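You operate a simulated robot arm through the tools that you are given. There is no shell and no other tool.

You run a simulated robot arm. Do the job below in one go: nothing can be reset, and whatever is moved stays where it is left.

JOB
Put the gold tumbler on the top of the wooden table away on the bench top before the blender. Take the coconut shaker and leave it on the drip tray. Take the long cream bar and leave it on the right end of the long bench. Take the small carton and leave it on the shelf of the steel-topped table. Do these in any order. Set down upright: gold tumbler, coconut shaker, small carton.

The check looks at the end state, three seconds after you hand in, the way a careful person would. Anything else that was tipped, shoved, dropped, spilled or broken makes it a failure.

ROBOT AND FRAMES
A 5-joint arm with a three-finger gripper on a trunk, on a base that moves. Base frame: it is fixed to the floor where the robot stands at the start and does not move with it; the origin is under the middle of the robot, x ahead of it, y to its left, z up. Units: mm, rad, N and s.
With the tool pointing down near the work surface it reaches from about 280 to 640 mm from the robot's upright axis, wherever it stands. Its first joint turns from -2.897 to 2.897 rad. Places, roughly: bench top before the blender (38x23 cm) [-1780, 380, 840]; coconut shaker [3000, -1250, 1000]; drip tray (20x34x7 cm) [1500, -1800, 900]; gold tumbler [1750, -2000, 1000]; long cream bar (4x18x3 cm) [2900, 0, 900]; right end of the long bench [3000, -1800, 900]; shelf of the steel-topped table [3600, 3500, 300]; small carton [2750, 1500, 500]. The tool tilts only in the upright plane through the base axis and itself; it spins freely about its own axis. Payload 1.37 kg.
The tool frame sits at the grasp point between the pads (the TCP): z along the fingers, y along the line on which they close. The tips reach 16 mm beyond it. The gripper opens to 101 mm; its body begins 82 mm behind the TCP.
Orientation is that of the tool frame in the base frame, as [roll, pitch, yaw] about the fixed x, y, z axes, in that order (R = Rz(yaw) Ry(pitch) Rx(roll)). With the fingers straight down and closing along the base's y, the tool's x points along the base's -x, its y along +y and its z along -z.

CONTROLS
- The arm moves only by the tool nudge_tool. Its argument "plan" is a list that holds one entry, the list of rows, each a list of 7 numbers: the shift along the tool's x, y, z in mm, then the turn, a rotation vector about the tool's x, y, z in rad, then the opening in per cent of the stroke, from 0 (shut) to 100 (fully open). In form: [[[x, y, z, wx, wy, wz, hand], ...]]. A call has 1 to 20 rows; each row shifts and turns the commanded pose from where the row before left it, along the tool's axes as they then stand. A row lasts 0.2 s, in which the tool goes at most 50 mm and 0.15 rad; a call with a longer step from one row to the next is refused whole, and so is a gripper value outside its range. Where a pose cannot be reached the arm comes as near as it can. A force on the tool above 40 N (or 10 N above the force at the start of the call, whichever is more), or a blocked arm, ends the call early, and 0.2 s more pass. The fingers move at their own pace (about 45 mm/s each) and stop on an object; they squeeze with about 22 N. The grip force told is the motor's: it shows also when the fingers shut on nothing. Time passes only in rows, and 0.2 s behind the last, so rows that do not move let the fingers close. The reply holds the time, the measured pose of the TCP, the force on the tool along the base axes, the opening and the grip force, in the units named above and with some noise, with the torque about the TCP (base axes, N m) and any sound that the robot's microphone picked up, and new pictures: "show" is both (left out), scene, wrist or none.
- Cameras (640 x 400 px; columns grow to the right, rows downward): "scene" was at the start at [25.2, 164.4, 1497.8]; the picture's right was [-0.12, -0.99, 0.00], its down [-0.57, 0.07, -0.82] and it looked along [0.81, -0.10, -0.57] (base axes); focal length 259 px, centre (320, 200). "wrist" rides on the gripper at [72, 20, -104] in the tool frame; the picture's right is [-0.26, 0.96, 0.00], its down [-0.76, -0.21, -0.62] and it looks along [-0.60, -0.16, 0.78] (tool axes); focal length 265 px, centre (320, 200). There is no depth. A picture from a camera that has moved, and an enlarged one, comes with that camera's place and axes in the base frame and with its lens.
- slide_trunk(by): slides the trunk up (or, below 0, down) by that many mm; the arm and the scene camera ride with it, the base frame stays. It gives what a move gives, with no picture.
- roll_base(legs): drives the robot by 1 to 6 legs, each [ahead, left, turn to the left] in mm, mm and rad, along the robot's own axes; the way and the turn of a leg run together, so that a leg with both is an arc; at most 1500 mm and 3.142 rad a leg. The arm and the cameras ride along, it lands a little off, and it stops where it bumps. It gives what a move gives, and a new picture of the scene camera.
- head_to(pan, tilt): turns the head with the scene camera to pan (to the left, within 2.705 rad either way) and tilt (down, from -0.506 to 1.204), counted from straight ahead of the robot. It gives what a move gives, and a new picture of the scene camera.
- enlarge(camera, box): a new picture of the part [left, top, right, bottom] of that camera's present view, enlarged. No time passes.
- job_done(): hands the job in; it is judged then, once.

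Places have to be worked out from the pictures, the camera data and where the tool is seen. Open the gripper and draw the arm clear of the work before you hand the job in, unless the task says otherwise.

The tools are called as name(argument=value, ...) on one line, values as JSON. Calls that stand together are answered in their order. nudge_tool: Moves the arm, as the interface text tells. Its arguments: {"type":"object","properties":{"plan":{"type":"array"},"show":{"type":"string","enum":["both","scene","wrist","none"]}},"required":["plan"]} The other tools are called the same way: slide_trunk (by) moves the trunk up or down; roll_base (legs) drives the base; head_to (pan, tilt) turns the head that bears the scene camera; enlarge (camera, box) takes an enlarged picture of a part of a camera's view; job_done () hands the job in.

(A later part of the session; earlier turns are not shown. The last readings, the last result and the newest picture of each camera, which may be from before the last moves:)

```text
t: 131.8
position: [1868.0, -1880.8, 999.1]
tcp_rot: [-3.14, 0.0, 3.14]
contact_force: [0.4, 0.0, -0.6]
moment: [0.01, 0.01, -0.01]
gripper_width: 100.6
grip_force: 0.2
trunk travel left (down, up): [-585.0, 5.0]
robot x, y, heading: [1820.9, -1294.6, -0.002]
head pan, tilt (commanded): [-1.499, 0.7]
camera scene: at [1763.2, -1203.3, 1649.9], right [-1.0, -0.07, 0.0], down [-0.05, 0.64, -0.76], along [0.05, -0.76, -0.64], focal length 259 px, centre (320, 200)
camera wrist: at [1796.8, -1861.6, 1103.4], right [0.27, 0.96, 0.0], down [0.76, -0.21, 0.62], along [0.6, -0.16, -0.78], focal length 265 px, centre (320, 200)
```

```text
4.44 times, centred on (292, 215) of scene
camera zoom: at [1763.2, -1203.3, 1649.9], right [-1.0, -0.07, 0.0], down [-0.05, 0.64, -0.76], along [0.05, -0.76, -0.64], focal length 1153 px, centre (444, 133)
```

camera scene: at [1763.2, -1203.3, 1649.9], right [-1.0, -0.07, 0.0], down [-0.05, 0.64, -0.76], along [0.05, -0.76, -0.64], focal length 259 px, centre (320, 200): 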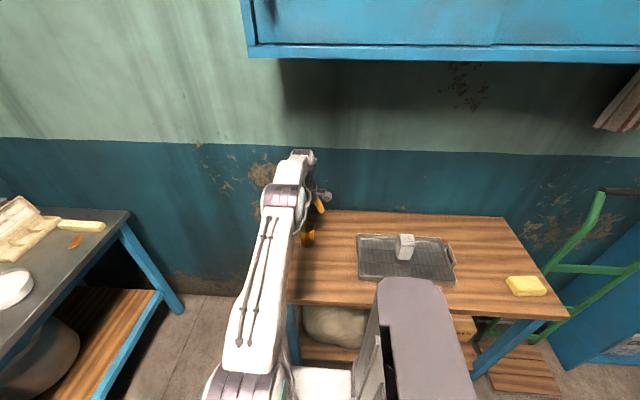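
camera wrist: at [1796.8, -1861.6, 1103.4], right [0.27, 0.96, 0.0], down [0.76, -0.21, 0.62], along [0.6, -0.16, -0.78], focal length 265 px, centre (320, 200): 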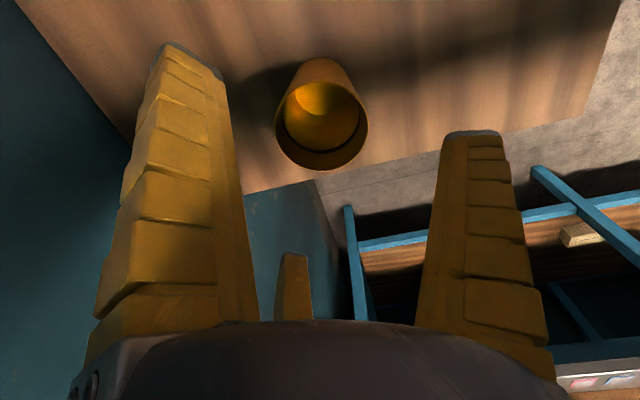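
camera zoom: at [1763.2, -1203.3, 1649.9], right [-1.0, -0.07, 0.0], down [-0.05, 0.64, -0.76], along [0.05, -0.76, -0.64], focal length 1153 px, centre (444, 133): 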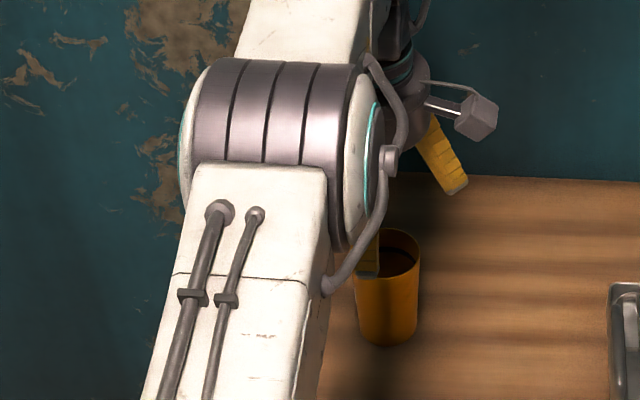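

Alignment is within 3 mm. I correct and descend to TCP z≈905 around the tumbler.

nudge_tool(plan=[[[2.5, 2.5, 10, 0, 0, 0, 100], [0, 0, 25, 0, 0, 0, 100], [0, 0, 25, 0, 0, 0, 100], [0, 0, 20, 0, 0, 0, 100], [0, 0, 14, 0, 0, 0, 100], [0, 0, 0, 0, 0, 0, 100]]], show="both")

enlarge(camera="scene", box=[220, 190, 364, 280])

```text
t: 133.2
position: [1864.4, -1878.1, 903.9]
tcp_rot: [-3.14, 0.0, 3.14]
contact_force: [-0.3, -0.2, -0.8]
moment: [0.01, -0.01, 0.0]
gripper_width: 100.5
grip_force: 0.1
trunk travel left (down, up): [-585.0, 5.0]
robot x, y, heading: [1822.1, -1294.0, -0.004]
head pan, tilt (commanded): [-1.499, 0.7]
camera scene: at [1763.2, -1203.2, 1649.9], right [-1.0, -0.07, 0.0], down [-0.05, 0.64, -0.76], along [0.05, -0.76, -0.64], focal length 259 px, centre (320, 200)
camera wrist: at [1793.4, -1859.0, 1007.7], right [0.27, 0.96, 0.0], down [0.76, -0.21, 0.62], along [0.6, -0.17, -0.78], focal length 265 px, centre (320, 200)
```

scene: 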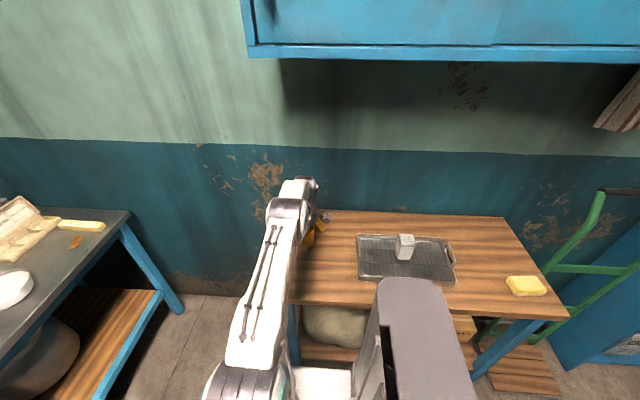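
wrist: 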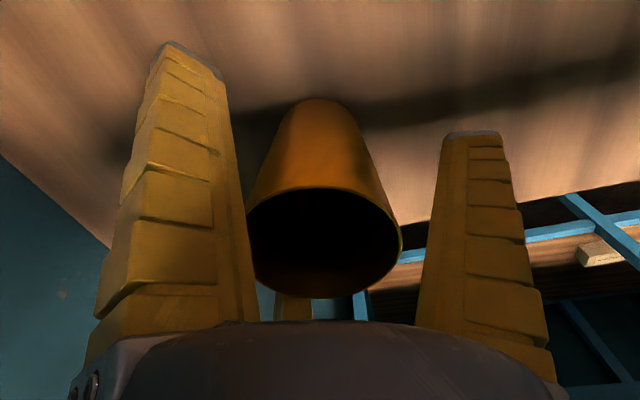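

```text
4.44 times, centred on (292, 235) of scene
camera zoom: at [1763.2, -1203.2, 1649.9], right [-1.0, -0.07, 0.0], down [-0.05, 0.64, -0.76], along [0.05, -0.76, -0.64], focal length 1153 px, centre (444, 44)
```

zoom: 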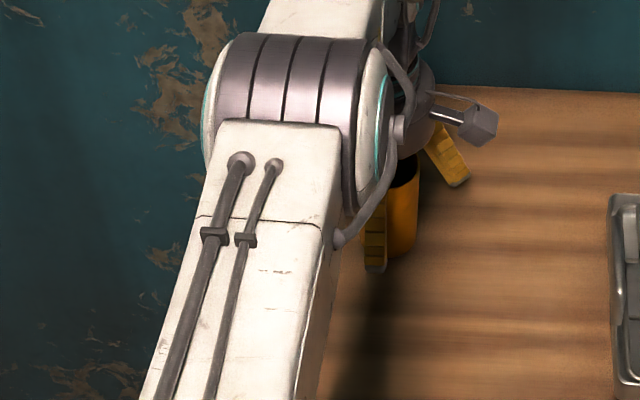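

The tumbler is inside the fingers, nearly centred. I nudge 3 mm and close.

nudge_tool(plan=[[[-3, 2, 0, 0, 0, 0, 100], [0, 0, 0, 0, 0, 0, 70], [0, 0, 0, 0, 0, 0, 50], [0, 0, 0, 0, 0, 0, 30], [0, 0, 0, 0, 0, 0, 10], [0, 0, 0, 0, 0, 0, 0], [0, 0, 0, 0, 0, 0, 0], [0, 0, 0, 0, 0, 0, 0]]], show="both")

```text
t: 135.0
position: [1868.1, -1876.7, 903.7]
tcp_rot: [3.14, -0.001, 3.14]
contact_force: [0.2, -0.1, 0.8]
moment: [0.0, -0.02, 0.01]
gripper_width: 53.2
grip_force: 21.9
trunk travel left (down, up): [-585.0, 5.0]
robot x, y, heading: [1819.3, -1292.4, -0.001]
head pan, tilt (commanded): [-1.499, 0.7]
camera scene: at [1763.1, -1203.2, 1649.9], right [-1.0, -0.07, 0.0], down [-0.05, 0.64, -0.76], along [0.05, -0.76, -0.64], focal length 259 px, centre (320, 200)
camera wrist: at [1796.6, -1856.9, 1008.2], right [0.27, 0.96, 0.0], down [0.76, -0.21, 0.62], along [0.6, -0.17, -0.78], focal length 265 px, centre (320, 200)
```

scene: 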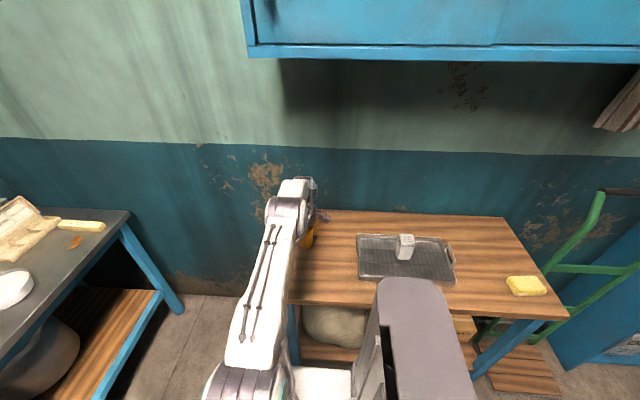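
wrist: 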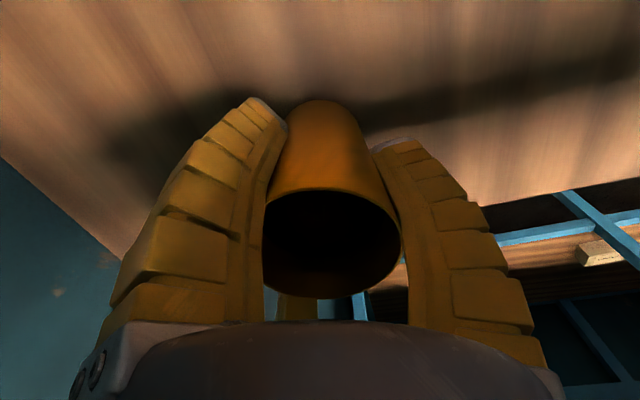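

Gripped the tumbler at 53 mm with 22 N. I lift it straight up and check.

nudge_tool(plan=[[[0, 0, -5, 0, 0, 0, 0], [0, 0, -15, 0, 0, 0, 0], [0, 0, -30, 0, 0, 0, 0], [0, 0, -40, 0, 0, 0, 0], [0, 0, 0, 0, 0, 0, 0]]], show="both")

```text
t: 136.2
position: [1867.1, -1877.3, 993.7]
tcp_rot: [3.14, 0.0, 3.14]
contact_force: [-0.3, 0.1, -1.8]
moment: [0.02, 0.05, 0.0]
gripper_width: 53.1
grip_force: 21.8
trunk travel left (down, up): [-585.0, 5.0]
robot x, y, heading: [1820.7, -1294.7, -0.002]
head pan, tilt (commanded): [-1.499, 0.7]
camera scene: at [1763.2, -1203.6, 1649.9], right [-1.0, -0.07, 0.0], down [-0.05, 0.64, -0.76], along [0.05, -0.76, -0.64], focal length 259 px, centre (320, 200)
camera wrist: at [1796.5, -1857.4, 1098.0], right [0.27, 0.96, 0.0], down [0.76, -0.21, 0.62], along [0.6, -0.16, -0.78], focal length 265 px, centre (320, 200)
```

scene: 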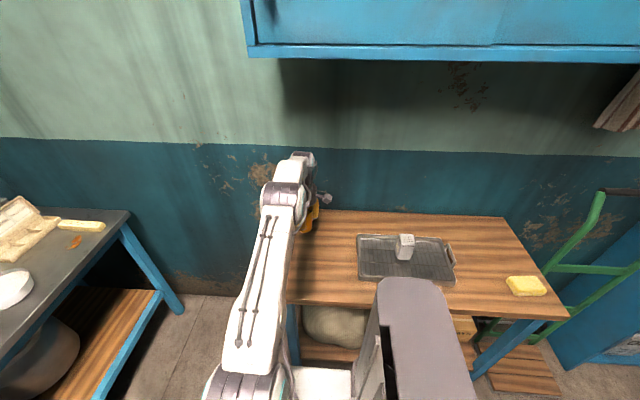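
wrist: 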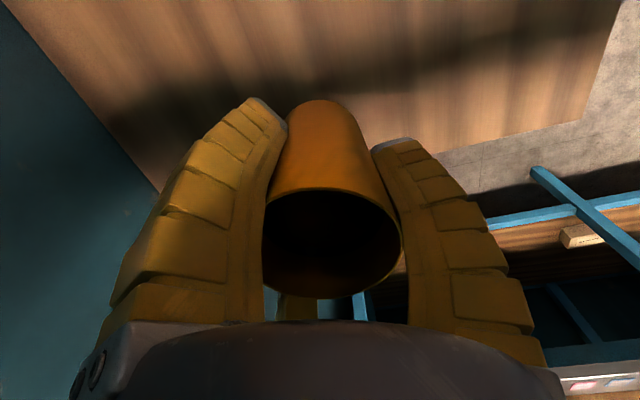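

The tumbler is up (bottom about 66 mm below the TCP). I roll away from the table into the open room, then swing the arm to the front.

roll_base(legs=[[0, 500, 0.002]])

nudge_tool(plan=[[[-34, 26, 0, 0, 0, 0, 0], [-34, 26, 0, 0, 0, 0, 0], [-34, 26, 0, 0, 0, 0, 0], [-34, 26, 0, 0, 0, 0, 0], [-34, 26, 0, 0, 0, 0, 0], [-33, 23, 0, 0, 0, 0, 0], [-25, 38, 0, 0, 0, 0, 0], [-25, 38, 0, 0, 0, 0, 0], [-25, 38, 0, 0, 0, 0, 0], [-25, 38, 0, 0, 0, 0, 0], [-25, 38, 0, 0, 0, 0, 0], [-25, 40, 0, 0, 0, 0, 0], [-5, 40, 0, 0, 0, 0, 0], [-5, 40, 0, 0, 0, 0, 0], [-5, 40, 0, 0, 0, 0, 0], [-5, 40, 0, 0, 0, 0, 0], [0, 40, 0, 0, 0, 0, 0], [0, 0, 0, 0, 0, 0, 0]]], show="scene")

```text
t: 139.2
position: [1870.0, -1371.5, 993.8]
tcp_rot: [-3.141, 0.0, -3.138]
contact_force: [0.4, 0.4, -1.3]
moment: [-0.04, -0.01, 0.0]
gripper_width: 52.9
grip_force: 21.8
trunk travel left (down, up): [-585.0, 5.0]
robot x, y, heading: [1815.4, -783.6, 0.005]
head pan, tilt (commanded): [-1.499, 0.7]
camera scene: at [1761.5, -697.6, 1649.9], right [-1.0, -0.08, 0.0], down [-0.05, 0.64, -0.77], along [0.06, -0.76, -0.64], focal length 259 px, centre (320, 200)
```

scene: 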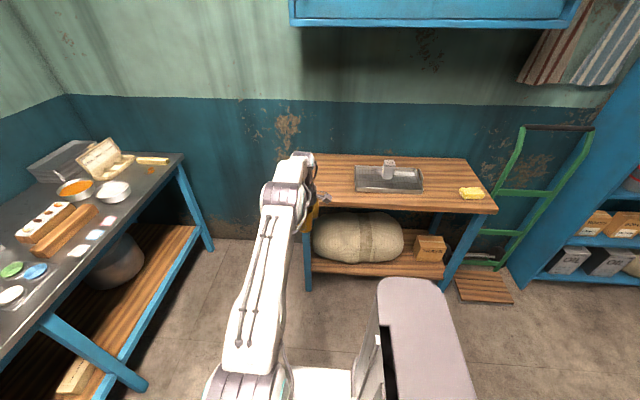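

```text
t: 143.0
position: [2239.7, -784.9, 991.6]
tcp_rot: [-3.14, 0.001, -3.138]
contact_force: [1.0, -0.3, -1.6]
moment: [0.07, 0.0, -0.03]
gripper_width: 52.9
grip_force: 21.4
trunk travel left (down, up): [-585.0, 5.0]
robot x, y, heading: [1816.9, -789.0, 0.004]
head pan, tilt (commanded): [-1.499, 0.7]
camera scene: at [1761.7, -698.5, 1649.9], right [-1.0, -0.08, 0.0], down [-0.05, 0.64, -0.76], along [0.06, -0.76, -0.64], focal length 259 px, centre (320, 200)
```

scene: 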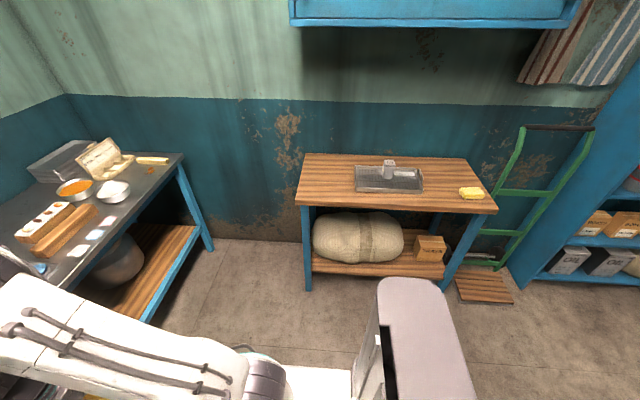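

The arm is at the front with the tumbler held. I drive back across the room and turn left to face the doorway.

roll_base(legs=[[-1450, 290, 0], [0, 0, 1.567]])

head_to(pan=0.3, tilt=0.5)

```text
t: 154.1
position: [357.7, -101.0, 991.3]
tcp_rot: [3.141, 0.0, -1.582]
contact_force: [-0.2, 0.2, -1.1]
moment: [-0.02, -0.02, 0.0]
gripper_width: 52.9
grip_force: 22.2
trunk travel left (down, up): [-585.0, 5.0]
robot x, y, heading: [352.0, -519.8, 1.561]
head pan, tilt (commanded): [-1.499, 0.7]
camera scene: at [261.2, -575.2, 1649.9], right [0.06, -1.0, 0.0], down [-0.64, -0.04, -0.77], along [0.76, 0.05, -0.64], focal length 259 px, centre (320, 200)
```

scene: 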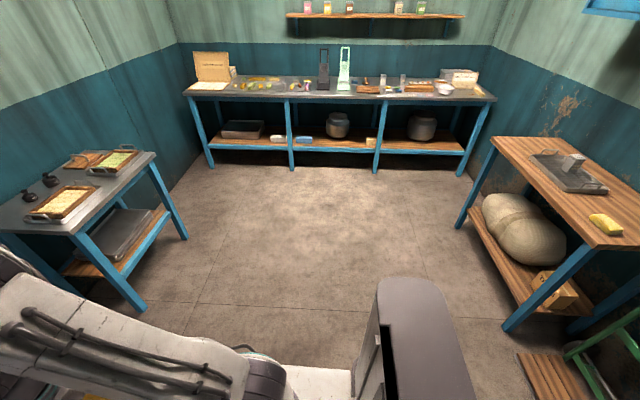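

```text
t: 155.9
position: [357.5, -101.3, 991.1]
tcp_rot: [3.141, 0.001, -1.581]
contact_force: [1.0, 0.4, -1.4]
moment: [0.0, -0.02, 0.0]
gripper_width: 53.2
grip_force: 22.1
trunk travel left (down, up): [-585.0, 5.0]
robot x, y, heading: [350.9, -522.9, 1.562]
head pan, tilt (commanded): [0.3, 0.499]
camera scene: at [150.6, -493.0, 1667.6], right [0.96, 0.28, 0.0], down [0.14, -0.46, -0.88], along [-0.25, 0.84, -0.48], focal length 259 px, centre (320, 200)
```

scene: 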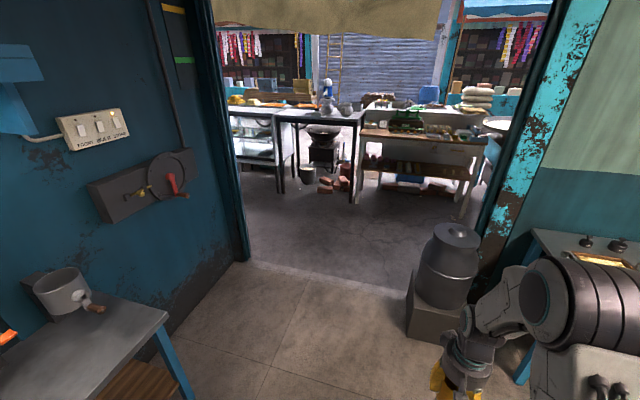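

The doorway gap between the left post and the milk-can block is about 1.4 m. I lower the trunk 120 mm for headroom, and drive through the gap to the threshold.

slide_trunk(by=-120)

roll_base(legs=[[850, 500, 0.008], [750, 150, 0]])

head_to(pan=1.2, tilt=0.45)

head_to(pan=-0.9, tilt=0.45)

```text
t: 157.4
position: [357.9, -101.0, 870.7]
tcp_rot: [3.141, 0.0, -1.583]
contact_force: [0.1, -0.3, -0.2]
moment: [0.03, 0.01, -0.01]
gripper_width: 53.0
grip_force: 22.5
trunk travel left (down, up): [-465.0, 125.0]
robot x, y, heading: [355.5, -524.6, 1.562]
head pan, tilt (commanded): [0.3, 0.499]
```

```text
t: 166.3
position: [-292.5, 1503.5, 871.9]
tcp_rot: [3.142, 0.0, -1.573]
contact_force: [0.0, -0.4, -0.8]
moment: [-0.02, -0.01, -0.01]
gripper_width: 52.9
grip_force: 21.9
trunk travel left (down, up): [-465.0, 125.0]
robot x, y, heading: [-292.5, 1079.2, 1.572]
head pan, tilt (commanded): [0.3, 0.499]
camera scene: at [-496.5, 1109.7, 1547.6], right [0.96, 0.29, 0.0], down [0.14, -0.46, -0.88], along [-0.26, 0.84, -0.48], focal length 259 px, centre (320, 200)
```

scene: 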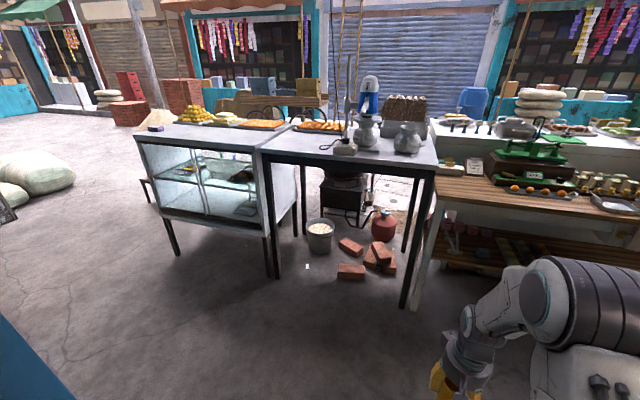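

```text
t: 167.5
position: [-292.0, 1503.3, 871.0]
tcp_rot: [-3.14, 0.0, -1.573]
contact_force: [0.0, -0.1, -0.8]
moment: [-0.01, -0.02, -0.01]
gripper_width: 53.0
grip_force: 21.9
trunk travel left (down, up): [-465.0, 125.0]
robot x, y, heading: [-293.5, 1080.0, 1.572]
head pan, tilt (commanded): [1.201, 0.45]
camera scene: at [-555.4, 1055.9, 1552.1], right [0.36, 0.93, 0.0], down [0.41, -0.16, -0.9], along [-0.84, 0.33, -0.44], focal length 259 px, centre (320, 200)
```

scene: 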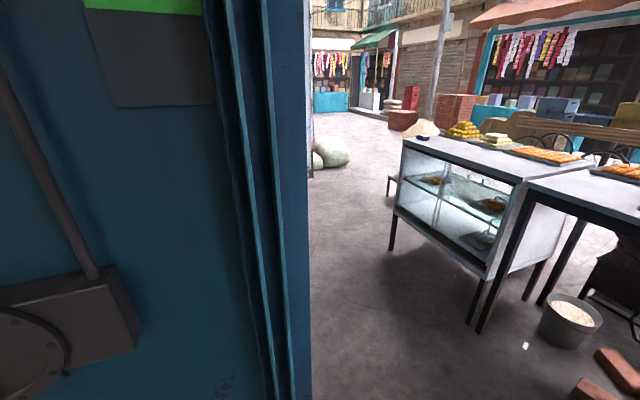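

```text
t: 169.5
position: [-291.9, 1502.7, 871.4]
tcp_rot: [-3.141, -0.001, -1.572]
contact_force: [0.5, -0.8, 0.2]
moment: [0.01, 0.0, 0.02]
gripper_width: 52.9
grip_force: 21.6
trunk travel left (down, up): [-465.0, 125.0]
robot x, y, heading: [-290.8, 1082.3, 1.569]
head pan, tilt (commanded): [-0.901, 0.45]
camera scene: at [-397.6, 1079.4, 1552.1], right [0.62, -0.78, 0.0], down [-0.34, -0.27, -0.9], along [0.71, 0.56, -0.44], focal length 259 px, centre (320, 200)
```

scene: 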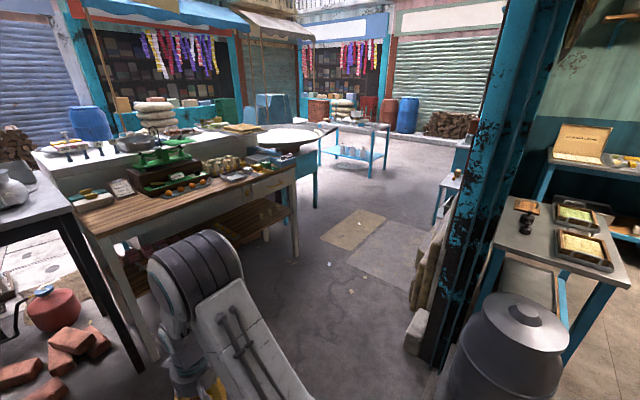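

I'm at the threshold: the steel-topped table with blue legs is visible to the right in the street, and a small blue stool by the wall on the right. The blender must be around the left post, so I move out 550 mm and look left.

roll_base(legs=[[550, 0, 0]])

head_to(pan=1.9, tilt=0.45)

head_to(pan=1.2, tilt=0.45)

head_to(pan=-1.2, tilt=0.45)

```text
t: 172.7
position: [-294.5, 2055.9, 870.8]
tcp_rot: [3.141, -0.001, -1.565]
contact_force: [0.1, 0.1, -1.2]
moment: [-0.02, 0.01, -0.04]
gripper_width: 53.1
grip_force: 21.8
trunk travel left (down, up): [-465.0, 125.0]
robot x, y, heading: [-295.0, 1637.6, 1.577]
head pan, tilt (commanded): [-0.901, 0.45]
camera scene: at [-398.2, 1631.7, 1552.1], right [0.62, -0.78, 0.0], down [-0.34, -0.27, -0.9], along [0.7, 0.56, -0.44], focal length 259 px, centre (320, 200)
```

scene: 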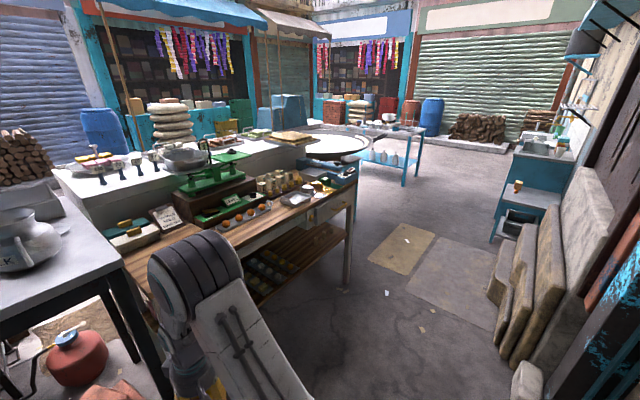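

```text
t: 175.1
position: [-294.9, 2055.9, 870.8]
tcp_rot: [3.14, -0.001, -1.567]
contact_force: [0.0, -0.8, 0.2]
moment: [0.01, -0.03, -0.01]
gripper_width: 52.8
grip_force: 22.2
trunk travel left (down, up): [-465.0, 125.0]
robot x, y, heading: [-293.7, 1636.3, 1.578]
head pan, tilt (commanded): [1.901, 0.45]
camera scene: at [-556.8, 1543.7, 1552.1], right [-0.33, 0.94, 0.0], down [0.41, 0.14, -0.9], along [-0.85, -0.29, -0.44], focal length 259 px, centre (320, 200)
```

scene: 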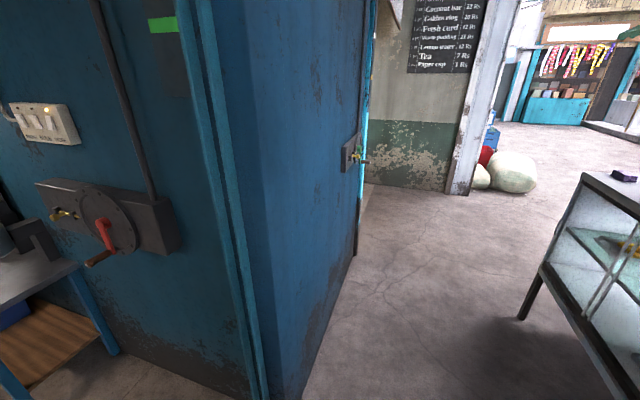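

```text
t: 176.2
position: [-296.2, 2056.8, 872.4]
tcp_rot: [-3.141, -0.002, -1.566]
contact_force: [-0.7, -0.4, 0.2]
moment: [0.0, 0.01, -0.03]
gripper_width: 52.9
grip_force: 21.8
trunk travel left (down, up): [-465.0, 125.0]
robot x, y, heading: [-289.4, 1634.1, 1.577]
head pan, tilt (commanded): [1.201, 0.45]
camera scene: at [-555.9, 1606.6, 1552.1], right [0.36, 0.93, 0.0], down [0.41, -0.16, -0.9], along [-0.84, 0.32, -0.44], focal length 259 px, centre (320, 200)
```

scene: 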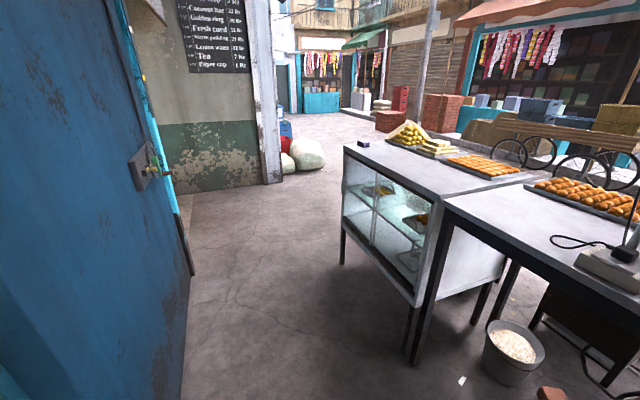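

```text
t: 178.4
position: [-295.9, 2055.5, 870.7]
tcp_rot: [-3.141, 0.0, -1.566]
contact_force: [-0.4, 0.3, -0.3]
moment: [0.0, -0.01, 0.02]
gripper_width: 52.7
grip_force: 21.8
trunk travel left (down, up): [-465.0, 125.0]
robot x, y, heading: [-290.5, 1633.9, 1.578]
head pan, tilt (commanded): [-1.201, 0.45]
camera scene: at [-384.5, 1607.5, 1552.1], right [0.37, -0.93, 0.0], down [-0.41, -0.16, -0.9], along [0.84, 0.33, -0.44], focal length 259 px, centre (320, 200)
```

scene: 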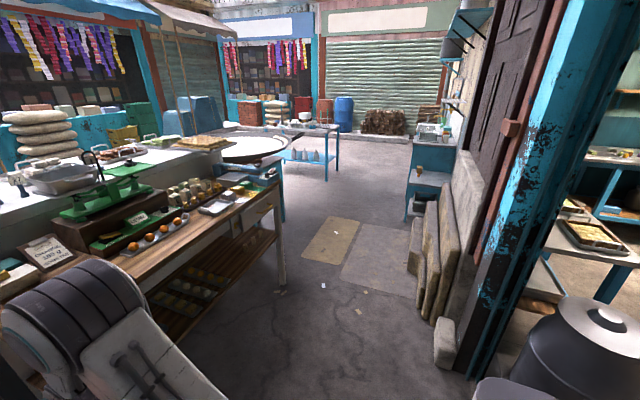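

The shop's blue front wall continues to x≈−2540, with a side opening beyond it; the blender should be behind it. I turn left and drive west along the alley for a look.

roll_base(legs=[[0, 0, 1.565], [1300, -160, 0]])

head_to(pan=0.6, tilt=0.45)

```text
t: 188.7
position: [-1986.4, 1817.8, 871.3]
tcp_rot: [-3.141, 0.0, -0.025]
contact_force: [0.0, -0.3, -0.4]
moment: [-0.04, -0.01, -0.02]
gripper_width: 52.8
grip_force: 21.8
trunk travel left (down, up): [-465.0, 125.0]
robot x, y, heading: [-1563.0, 1805.6, 3.119]
head pan, tilt (commanded): [-1.201, 0.45]
camera scene: at [-1544.2, 1716.9, 1552.1], right [0.94, 0.34, 0.0], down [0.15, -0.41, -0.9], along [-0.3, 0.85, -0.44], focal length 259 px, centre (320, 200)
```

scene: 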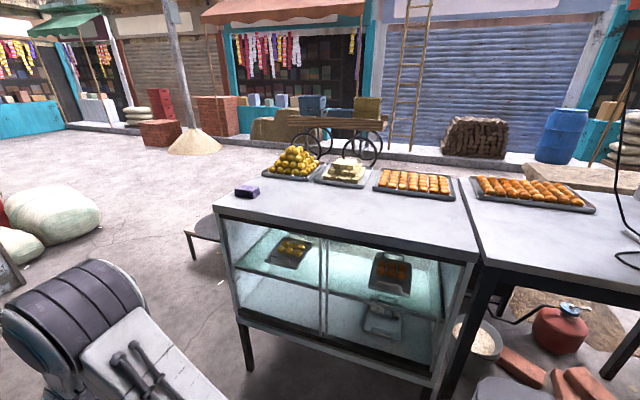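

```text
t: 190.5
position: [-1987.2, 1817.6, 869.5]
tcp_rot: [-3.141, 0.0, -0.025]
contact_force: [0.5, -2.3, -0.8]
moment: [0.01, 0.0, -0.03]
gripper_width: 52.9
grip_force: 22.0
trunk travel left (down, up): [-465.0, 125.0]
robot x, y, heading: [-1563.8, 1801.0, 3.121]
head pan, tilt (commanded): [0.6, 0.45]
camera scene: at [-1590.1, 1580.5, 1552.1], right [-0.54, 0.84, 0.0], down [0.37, 0.24, -0.9], along [-0.76, -0.49, -0.44], focal length 259 px, centre (320, 200)
```

scene: 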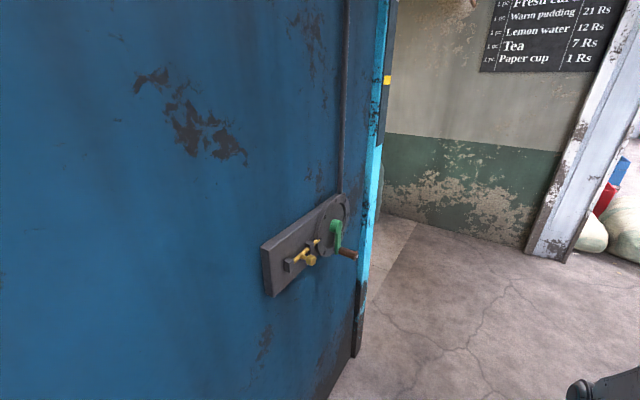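

The wall ends near x≈−2600. I continue west past it and look left into the opening.

roll_base(legs=[[1250, -20, 0.02]])

head_to(pan=1.5, tilt=0.45)

head_to(pan=2.2, tilt=0.45)

```text
t: 196.7
position: [-3224.2, 1856.2, 871.8]
tcp_rot: [-3.141, 0.0, -0.012]
contact_force: [-0.9, 0.8, 0.3]
moment: [-0.04, 0.02, 0.01]
gripper_width: 52.9
grip_force: 22.2
trunk travel left (down, up): [-465.0, 125.0]
robot x, y, heading: [-2803.8, 1853.0, 3.125]
head pan, tilt (commanded): [0.6, 0.45]
camera scene: at [-2824.8, 1623.7, 1552.1], right [-0.55, 0.83, 0.0], down [0.36, 0.24, -0.9], along [-0.75, -0.5, -0.44], focal length 259 px, centre (320, 200)
```

scene: 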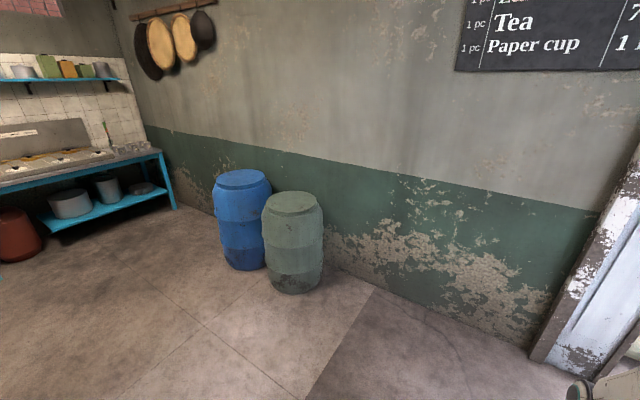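

```text
t: 197.9
position: [-3225.0, 1855.5, 870.6]
tcp_rot: [3.141, 0.001, -0.013]
contact_force: [-0.5, 0.3, -0.4]
moment: [0.04, -0.04, 0.0]
gripper_width: 52.8
grip_force: 21.6
trunk travel left (down, up): [-465.0, 125.0]
robot x, y, heading: [-2801.8, 1852.4, 3.129]
head pan, tilt (commanded): [1.499, 0.45]
camera scene: at [-2755.9, 1583.1, 1552.1], right [-1.0, 0.08, 0.0], down [0.04, 0.43, -0.9], along [-0.08, -0.9, -0.44], focal length 259 px, centre (320, 200)
```

scene: 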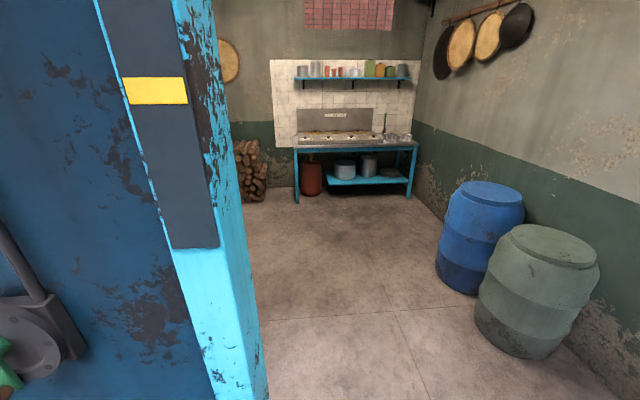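

```text
t: 199.0
position: [-3224.0, 1855.1, 870.3]
tcp_rot: [3.142, 0.0, -0.011]
contact_force: [-1.1, 0.4, -0.2]
moment: [0.03, -0.01, 0.0]
gripper_width: 52.9
grip_force: 21.6
trunk travel left (down, up): [-465.0, 125.0]
robot x, y, heading: [-2803.6, 1849.5, 3.129]
head pan, tilt (commanded): [2.201, 0.45]
camera scene: at [-2695.0, 1599.7, 1552.1], right [-0.82, -0.58, 0.0], down [-0.25, 0.36, -0.9], along [0.52, -0.73, -0.44], focal length 259 px, centre (320, 200)
```

scene: 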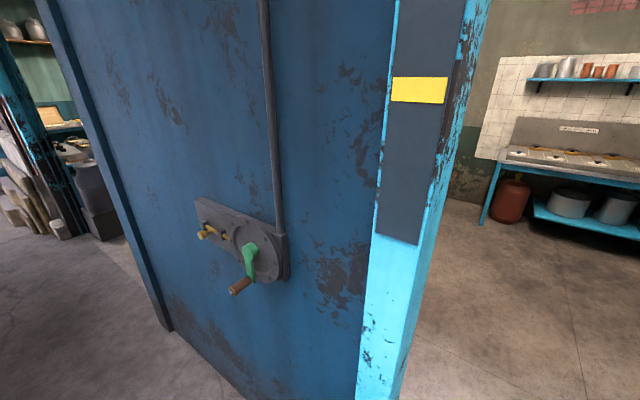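

There is a second room past the post, open to the street. I drive around the post into it and look east for the blender.

roll_base(legs=[[280, 0, 0.012], [0, 1000, 0]])

head_to(pan=2.6, tilt=0.5)

```text
t: 205.8
position: [-3501.4, 844.3, 871.5]
tcp_rot: [-3.141, 0.0, 0.004]
contact_force: [-0.7, -0.2, -0.7]
moment: [0.02, -0.03, -0.01]
gripper_width: 53.1
grip_force: 21.6
trunk travel left (down, up): [-465.0, 125.0]
robot x, y, heading: [-3078.0, 843.8, -3.137]
head pan, tilt (commanded): [2.201, 0.45]
camera scene: at [-2967.3, 597.1, 1552.0], right [-0.81, -0.59, 0.0], down [-0.26, 0.35, -0.9], along [0.53, -0.73, -0.44], focal length 259 px, centre (320, 200)
```

scene: 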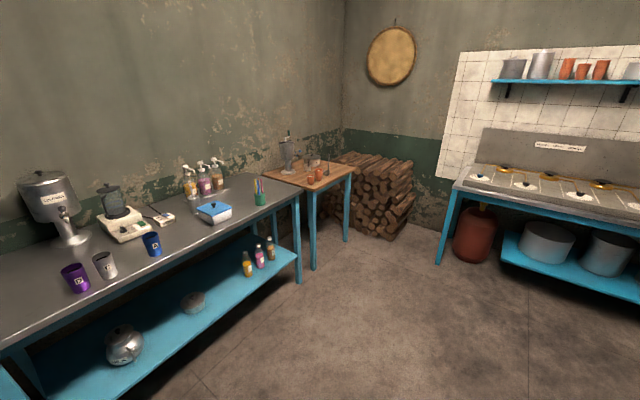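

```text
t: 206.6
position: [-3500.4, 844.2, 870.7]
tcp_rot: [3.141, 0.0, 0.002]
contact_force: [0.2, -0.3, -0.8]
moment: [0.01, 0.0, 0.0]
gripper_width: 52.9
grip_force: 22.4
trunk travel left (down, up): [-465.0, 125.0]
robot x, y, heading: [-3078.4, 847.6, -3.141]
head pan, tilt (commanded): [2.601, 0.499]
camera scene: at [-2943.6, 624.7, 1547.6], right [-0.51, -0.86, 0.0], down [-0.41, 0.25, -0.88], along [0.75, -0.45, -0.48], focal length 259 px, centre (320, 200)
```

scene: 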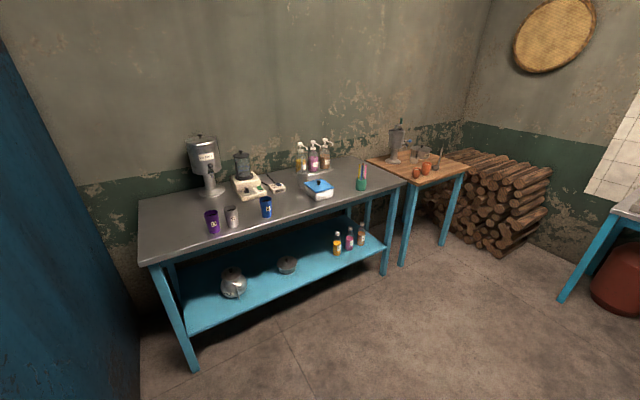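

This is it: a steel bench with a blender and purple, grey and blue tumblers in front of it. I enlarge the area.

enlarge(camera="scene", box=[130, 130, 386, 290])

enlarge(camera="scene", box=[180, 140, 308, 240])

```text
2.50 times, centred on (258, 210) of scene
camera zoom: at [-2943.6, 624.7, 1547.6], right [-0.51, -0.86, 0.0], down [-0.41, 0.25, -0.88], along [0.75, -0.45, -0.48], focal length 648 px, centre (475, 175)
```

zoom: 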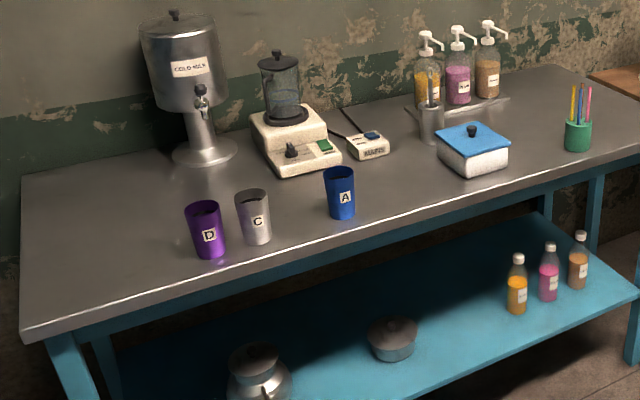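

```text
4.00 times, centred on (244, 190) of scene
camera zoom: at [-2943.6, 624.7, 1547.6], right [-0.51, -0.86, 0.0], down [-0.41, 0.25, -0.88], along [0.75, -0.45, -0.48], focal length 1038 px, centre (624, 240)
```

zoom: 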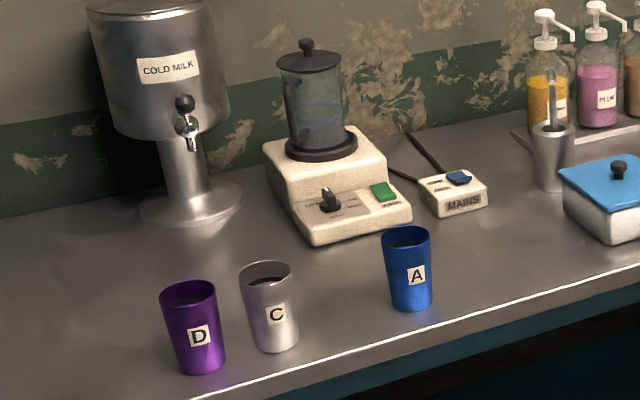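

The tumblers D, C, A stand at x≈−1838, y≈537, 452, 280, and the blender front is near x≈−1630. I'll set the gold one at about (−1757, 366). I raise trunk and tool for clearance, then turn to face the bench.

slide_trunk(by=120)

nudge_tool(plan=[[[0, 0, -40, 0, 0, 0, 0], [0, 0, -40, 0, 0, 0, 0], [0, 0, 0, 0, 0, 0, 0]]], show="none")

roll_base(legs=[[0, 0, 3.138], [450, -470, 0]])

head_to(pan=-0.1, tilt=0.6)

```text
t: 208.1
position: [-3500.5, 844.2, 991.3]
tcp_rot: [-3.141, 0.0, 0.004]
contact_force: [0.1, -0.2, -0.2]
moment: [0.0, 0.01, -0.01]
gripper_width: 52.9
grip_force: 21.5
trunk travel left (down, up): [-585.0, 5.0]
robot x, y, heading: [-3078.3, 846.5, -3.139]
head pan, tilt (commanded): [2.601, 0.499]
```

```text
t: 208.9
position: [-3500.9, 844.2, 1072.0]
tcp_rot: [-3.141, -0.001, 0.003]
contact_force: [-0.4, -0.7, -0.4]
moment: [0.0, -0.04, 0.0]
gripper_width: 52.8
grip_force: 22.0
trunk travel left (down, up): [-585.0, 5.0]
robot x, y, heading: [-3081.7, 846.0, -3.14]
head pan, tilt (commanded): [2.601, 0.499]
```

```text
t: 220.2
position: [-2159.8, 492.5, 1068.9]
tcp_rot: [-3.14, 0.001, -3.013]
contact_force: [0.7, 0.4, 0.0]
moment: [-0.01, -0.01, -0.02]
gripper_width: 52.9
grip_force: 22.2
trunk travel left (down, up): [-585.0, 5.0]
robot x, y, heading: [-2576.5, 435.7, 0.131]
head pan, tilt (commanded): [2.601, 0.499]
camera scene: at [-2744.6, 638.8, 1667.7], right [0.4, 0.92, 0.0], down [0.44, -0.19, -0.88], along [-0.8, 0.35, -0.48], focal length 259 px, centre (320, 200)
```

scene: 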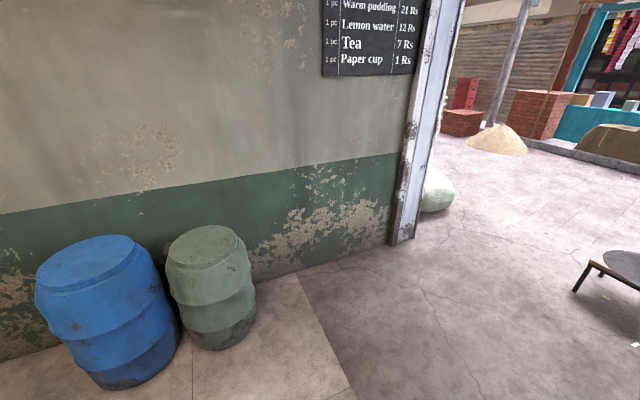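

```text
t: 222.6
position: [-2159.4, 492.0, 1071.5]
tcp_rot: [3.141, 0.001, -3.011]
contact_force: [-0.5, 0.7, -0.6]
moment: [0.02, -0.02, 0.01]
gripper_width: 53.2
grip_force: 22.1
trunk travel left (down, up): [-585.0, 5.0]
robot x, y, heading: [-2575.0, 440.9, 0.132]
head pan, tilt (commanded): [-0.099, 0.6]
camera scene: at [-2573.3, 605.6, 1658.5], right [0.03, -1.0, 0.0], down [-0.56, -0.02, -0.83], along [0.82, 0.03, -0.56], focal length 259 px, centre (320, 200)
```

scene: 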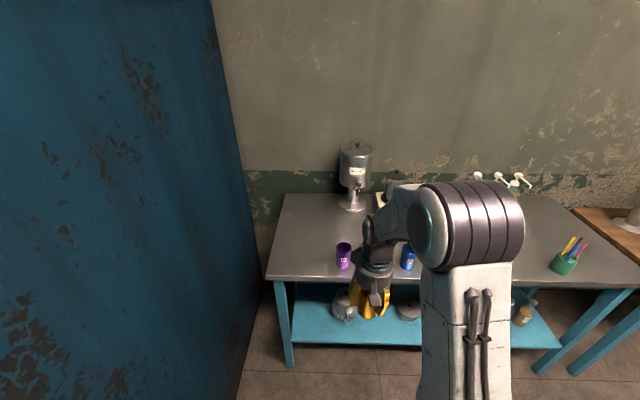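

Heading is 0.13 rad off. I straighten up, then roll to about (−2240, 366) with the tumbler held well above the others.

roll_base(legs=[[0, 0, -0.131], [200, -72, 0]])

nudge_tool(plan=[[[0, 0, 0, 0, 0, 0, 0]]], show="both")

```text
t: 224.8
position: [-1957.0, 362.3, 1069.9]
tcp_rot: [3.14, -0.002, 3.139]
contact_force: [0.0, 0.1, -0.9]
moment: [0.02, 0.02, 0.03]
gripper_width: 53.1
grip_force: 21.7
trunk travel left (down, up): [-585.0, 5.0]
robot x, y, heading: [-2376.3, 364.0, -0.002]
head pan, tilt (commanded): [-0.099, 0.6]
camera scene: at [-2351.9, 529.6, 1658.6], right [-0.1, -0.99, 0.0], down [-0.56, 0.06, -0.82], along [0.82, -0.08, -0.57], focal length 259 px, centre (320, 200)
```

scene: 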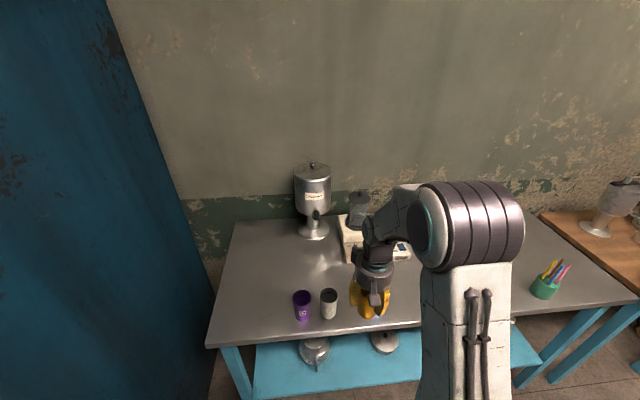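

```text
t: 225.2
position: [-1957.5, 363.7, 1070.5]
tcp_rot: [-3.141, -0.002, 3.141]
contact_force: [0.3, 0.5, -0.4]
moment: [-0.01, 0.0, 0.03]
gripper_width: 53.0
grip_force: 21.6
trunk travel left (down, up): [-585.0, 5.0]
robot x, y, heading: [-2376.9, 363.4, -0.0]
head pan, tilt (commanded): [-0.099, 0.6]
camera scene: at [-2352.7, 529.9, 1658.5], right [-0.1, -0.99, 0.0], down [-0.56, 0.06, -0.82], along [0.82, -0.08, -0.57], focal length 259 px, centre (320, 200)
camera wrist: at [-2028.6, 383.5, 1174.9], right [0.27, 0.96, 0.0], down [0.76, -0.21, 0.62], along [0.6, -0.16, -0.78], focal length 265 px, centre (320, 200)
```

scene: 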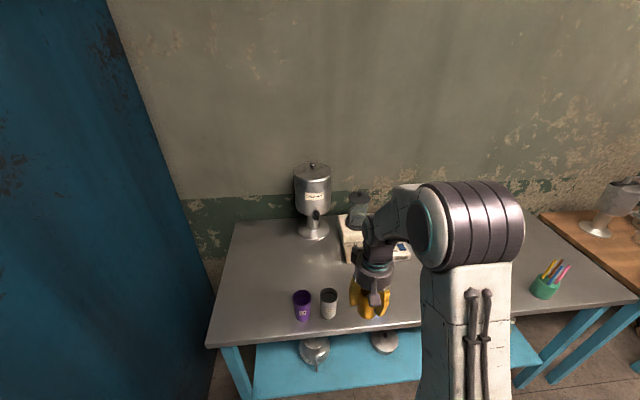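
wrist: 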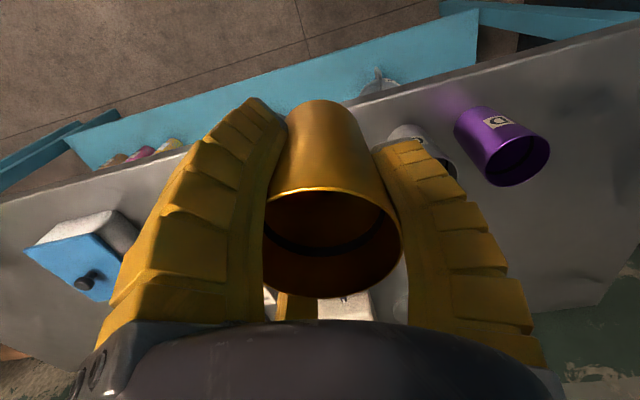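

I enlarge the view for accurate positions of the neighbours and the blender.

enlarge(camera="scene", box=[260, 200, 452, 320])

```text
3.33 times, centred on (356, 260) of scene
camera zoom: at [-2352.7, 529.9, 1658.5], right [-0.1, -0.99, 0.0], down [-0.56, 0.06, -0.82], along [0.82, -0.08, -0.57], focal length 865 px, centre (200, 0)
```

zoom: 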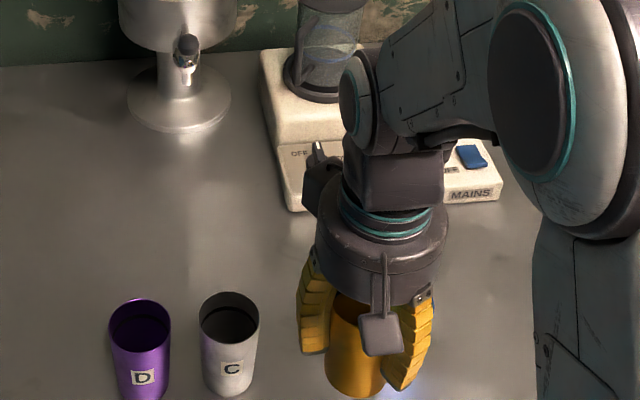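

C is at (−1848, 454), D at (−1850, 539), and the blender's left front corner is at (−1636, 351), so (−1757, 366) is clear all round. I roll 110 mm closer and extend the arm over that spot.

roll_base(legs=[[110, 0, 0]])

nudge_tool(plan=[[[-30, 0, 0, 0, 0, 0, 0], [-30, 0, 0, 0, 0, 0, 0], [-30, 0, 0, 0, 0, 0, 0], [0, 0, 0, 0, 0, 0, 0]]], show="both")

```text
t: 226.4
position: [-1845.3, 363.7, 1069.3]
tcp_rot: [3.141, -0.002, 3.141]
contact_force: [0.2, -0.3, -1.1]
moment: [0.01, 0.02, -0.04]
gripper_width: 53.3
grip_force: 22.0
trunk travel left (down, up): [-585.0, 5.0]
robot x, y, heading: [-2269.7, 360.1, -0.001]
head pan, tilt (commanded): [-0.099, 0.6]
camera scene: at [-2241.3, 529.9, 1658.5], right [-0.1, -0.99, 0.0], down [-0.56, 0.06, -0.82], along [0.82, -0.08, -0.57], focal length 259 px, centre (320, 200)
```

scene: 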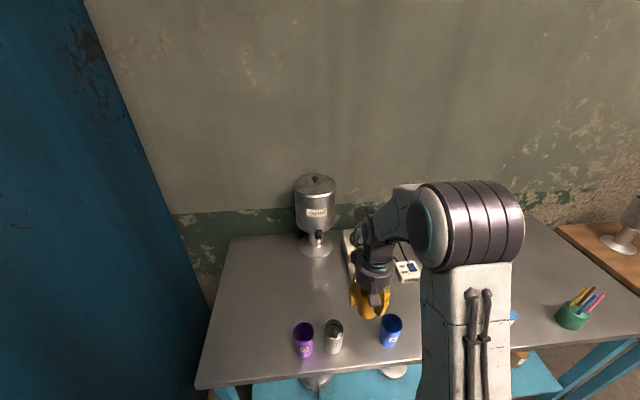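

```text
t: 227.4
position: [-1757.1, 363.0, 1070.2]
tcp_rot: [-3.141, 0.0, 3.139]
contact_force: [-0.6, -0.1, 0.7]
moment: [0.03, 0.01, -0.02]
gripper_width: 52.9
grip_force: 21.8
trunk travel left (down, up): [-585.0, 5.0]
robot x, y, heading: [-2271.0, 361.1, -0.004]
head pan, tilt (commanded): [-0.099, 0.6]
camera scene: at [-2243.7, 529.9, 1658.6], right [-0.1, -0.99, 0.0], down [-0.56, 0.06, -0.83], along [0.82, -0.08, -0.56], focal length 259 px, centre (320, 200)
camera wrist: at [-1828.1, 383.7, 1175.7], right [0.27, 0.96, 0.0], down [0.76, -0.21, 0.62], along [0.6, -0.17, -0.78], focal length 265 px, centre (320, 200)
```

scene: 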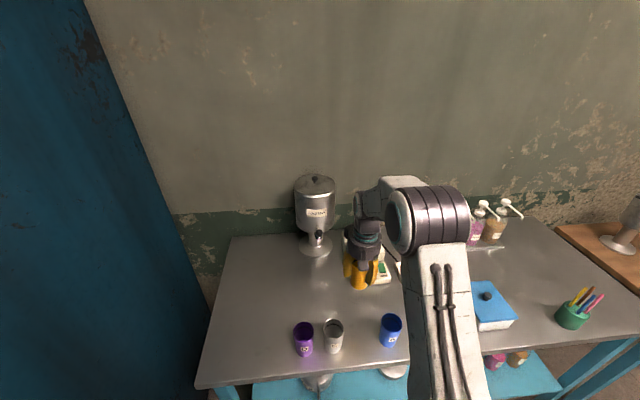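
wrist: 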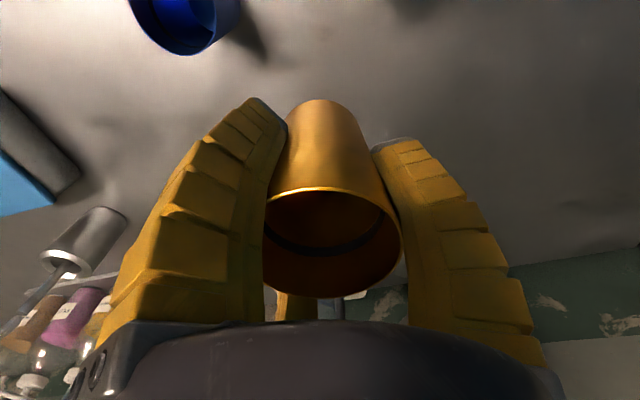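

Clear all around. I lower to about 15 mm above the expected touchdown (z≈906).

nudge_tool(plan=[[[0, 2, 40, 0, 0, 0, 0], [0, 0, 40, 0, 0, 0, 0], [0, 0, 40, 0, 0, 0, 0], [0, 0, 28, 0, 0, 0, 0], [0, 0, 0, 0, 0, 0, 0]]], show="both")

enlarge(camera="scene", box=[280, 230, 440, 350])

```text
t: 228.6
position: [-1758.3, 363.9, 921.7]
tcp_rot: [-3.141, 0.0, 3.14]
contact_force: [0.4, -1.1, 0.1]
moment: [0.0, 0.02, 0.02]
gripper_width: 53.1
grip_force: 21.9
trunk travel left (down, up): [-585.0, 5.0]
robot x, y, heading: [-2270.0, 367.1, -0.001]
head pan, tilt (commanded): [-0.099, 0.6]
camera scene: at [-2243.3, 529.9, 1658.5], right [-0.1, -0.99, 0.0], down [-0.56, 0.06, -0.83], along [0.82, -0.08, -0.56], focal length 259 px, centre (320, 200)
camera wrist: at [-1829.6, 383.8, 1026.5], right [0.27, 0.96, 0.0], down [0.76, -0.21, 0.62], along [0.6, -0.17, -0.78], focal length 265 px, centre (320, 200)
```

scene: 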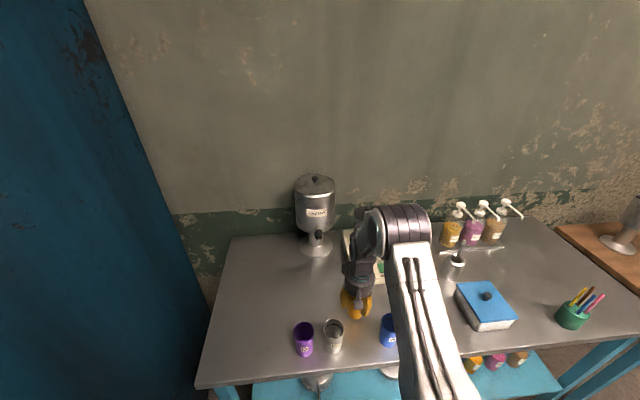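
wrist: 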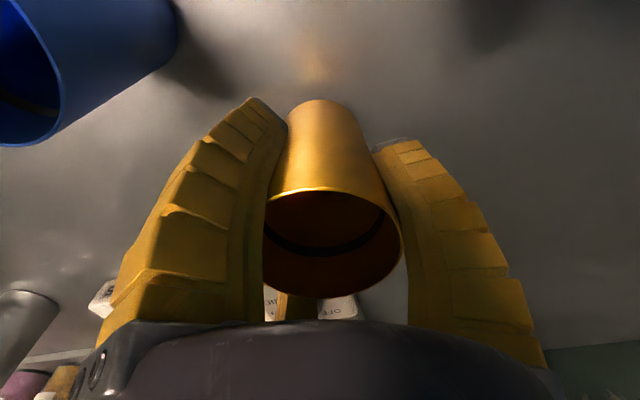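

```text
3.33 times, centred on (360, 290) of scene
camera zoom: at [-2243.3, 529.9, 1658.5], right [-0.1, -0.99, 0.0], down [-0.56, 0.06, -0.83], along [0.82, -0.08, -0.56], focal length 865 px, centre (187, -100)
```

zoom: 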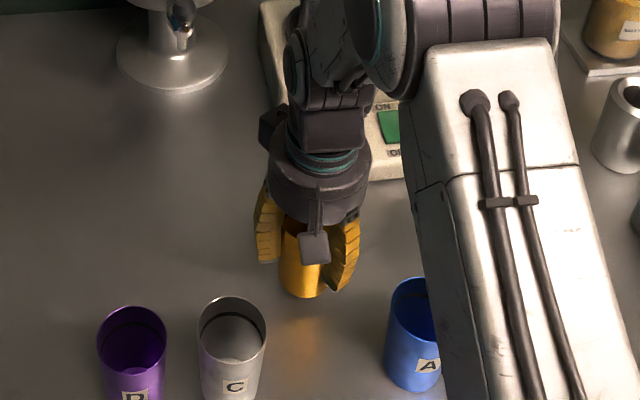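

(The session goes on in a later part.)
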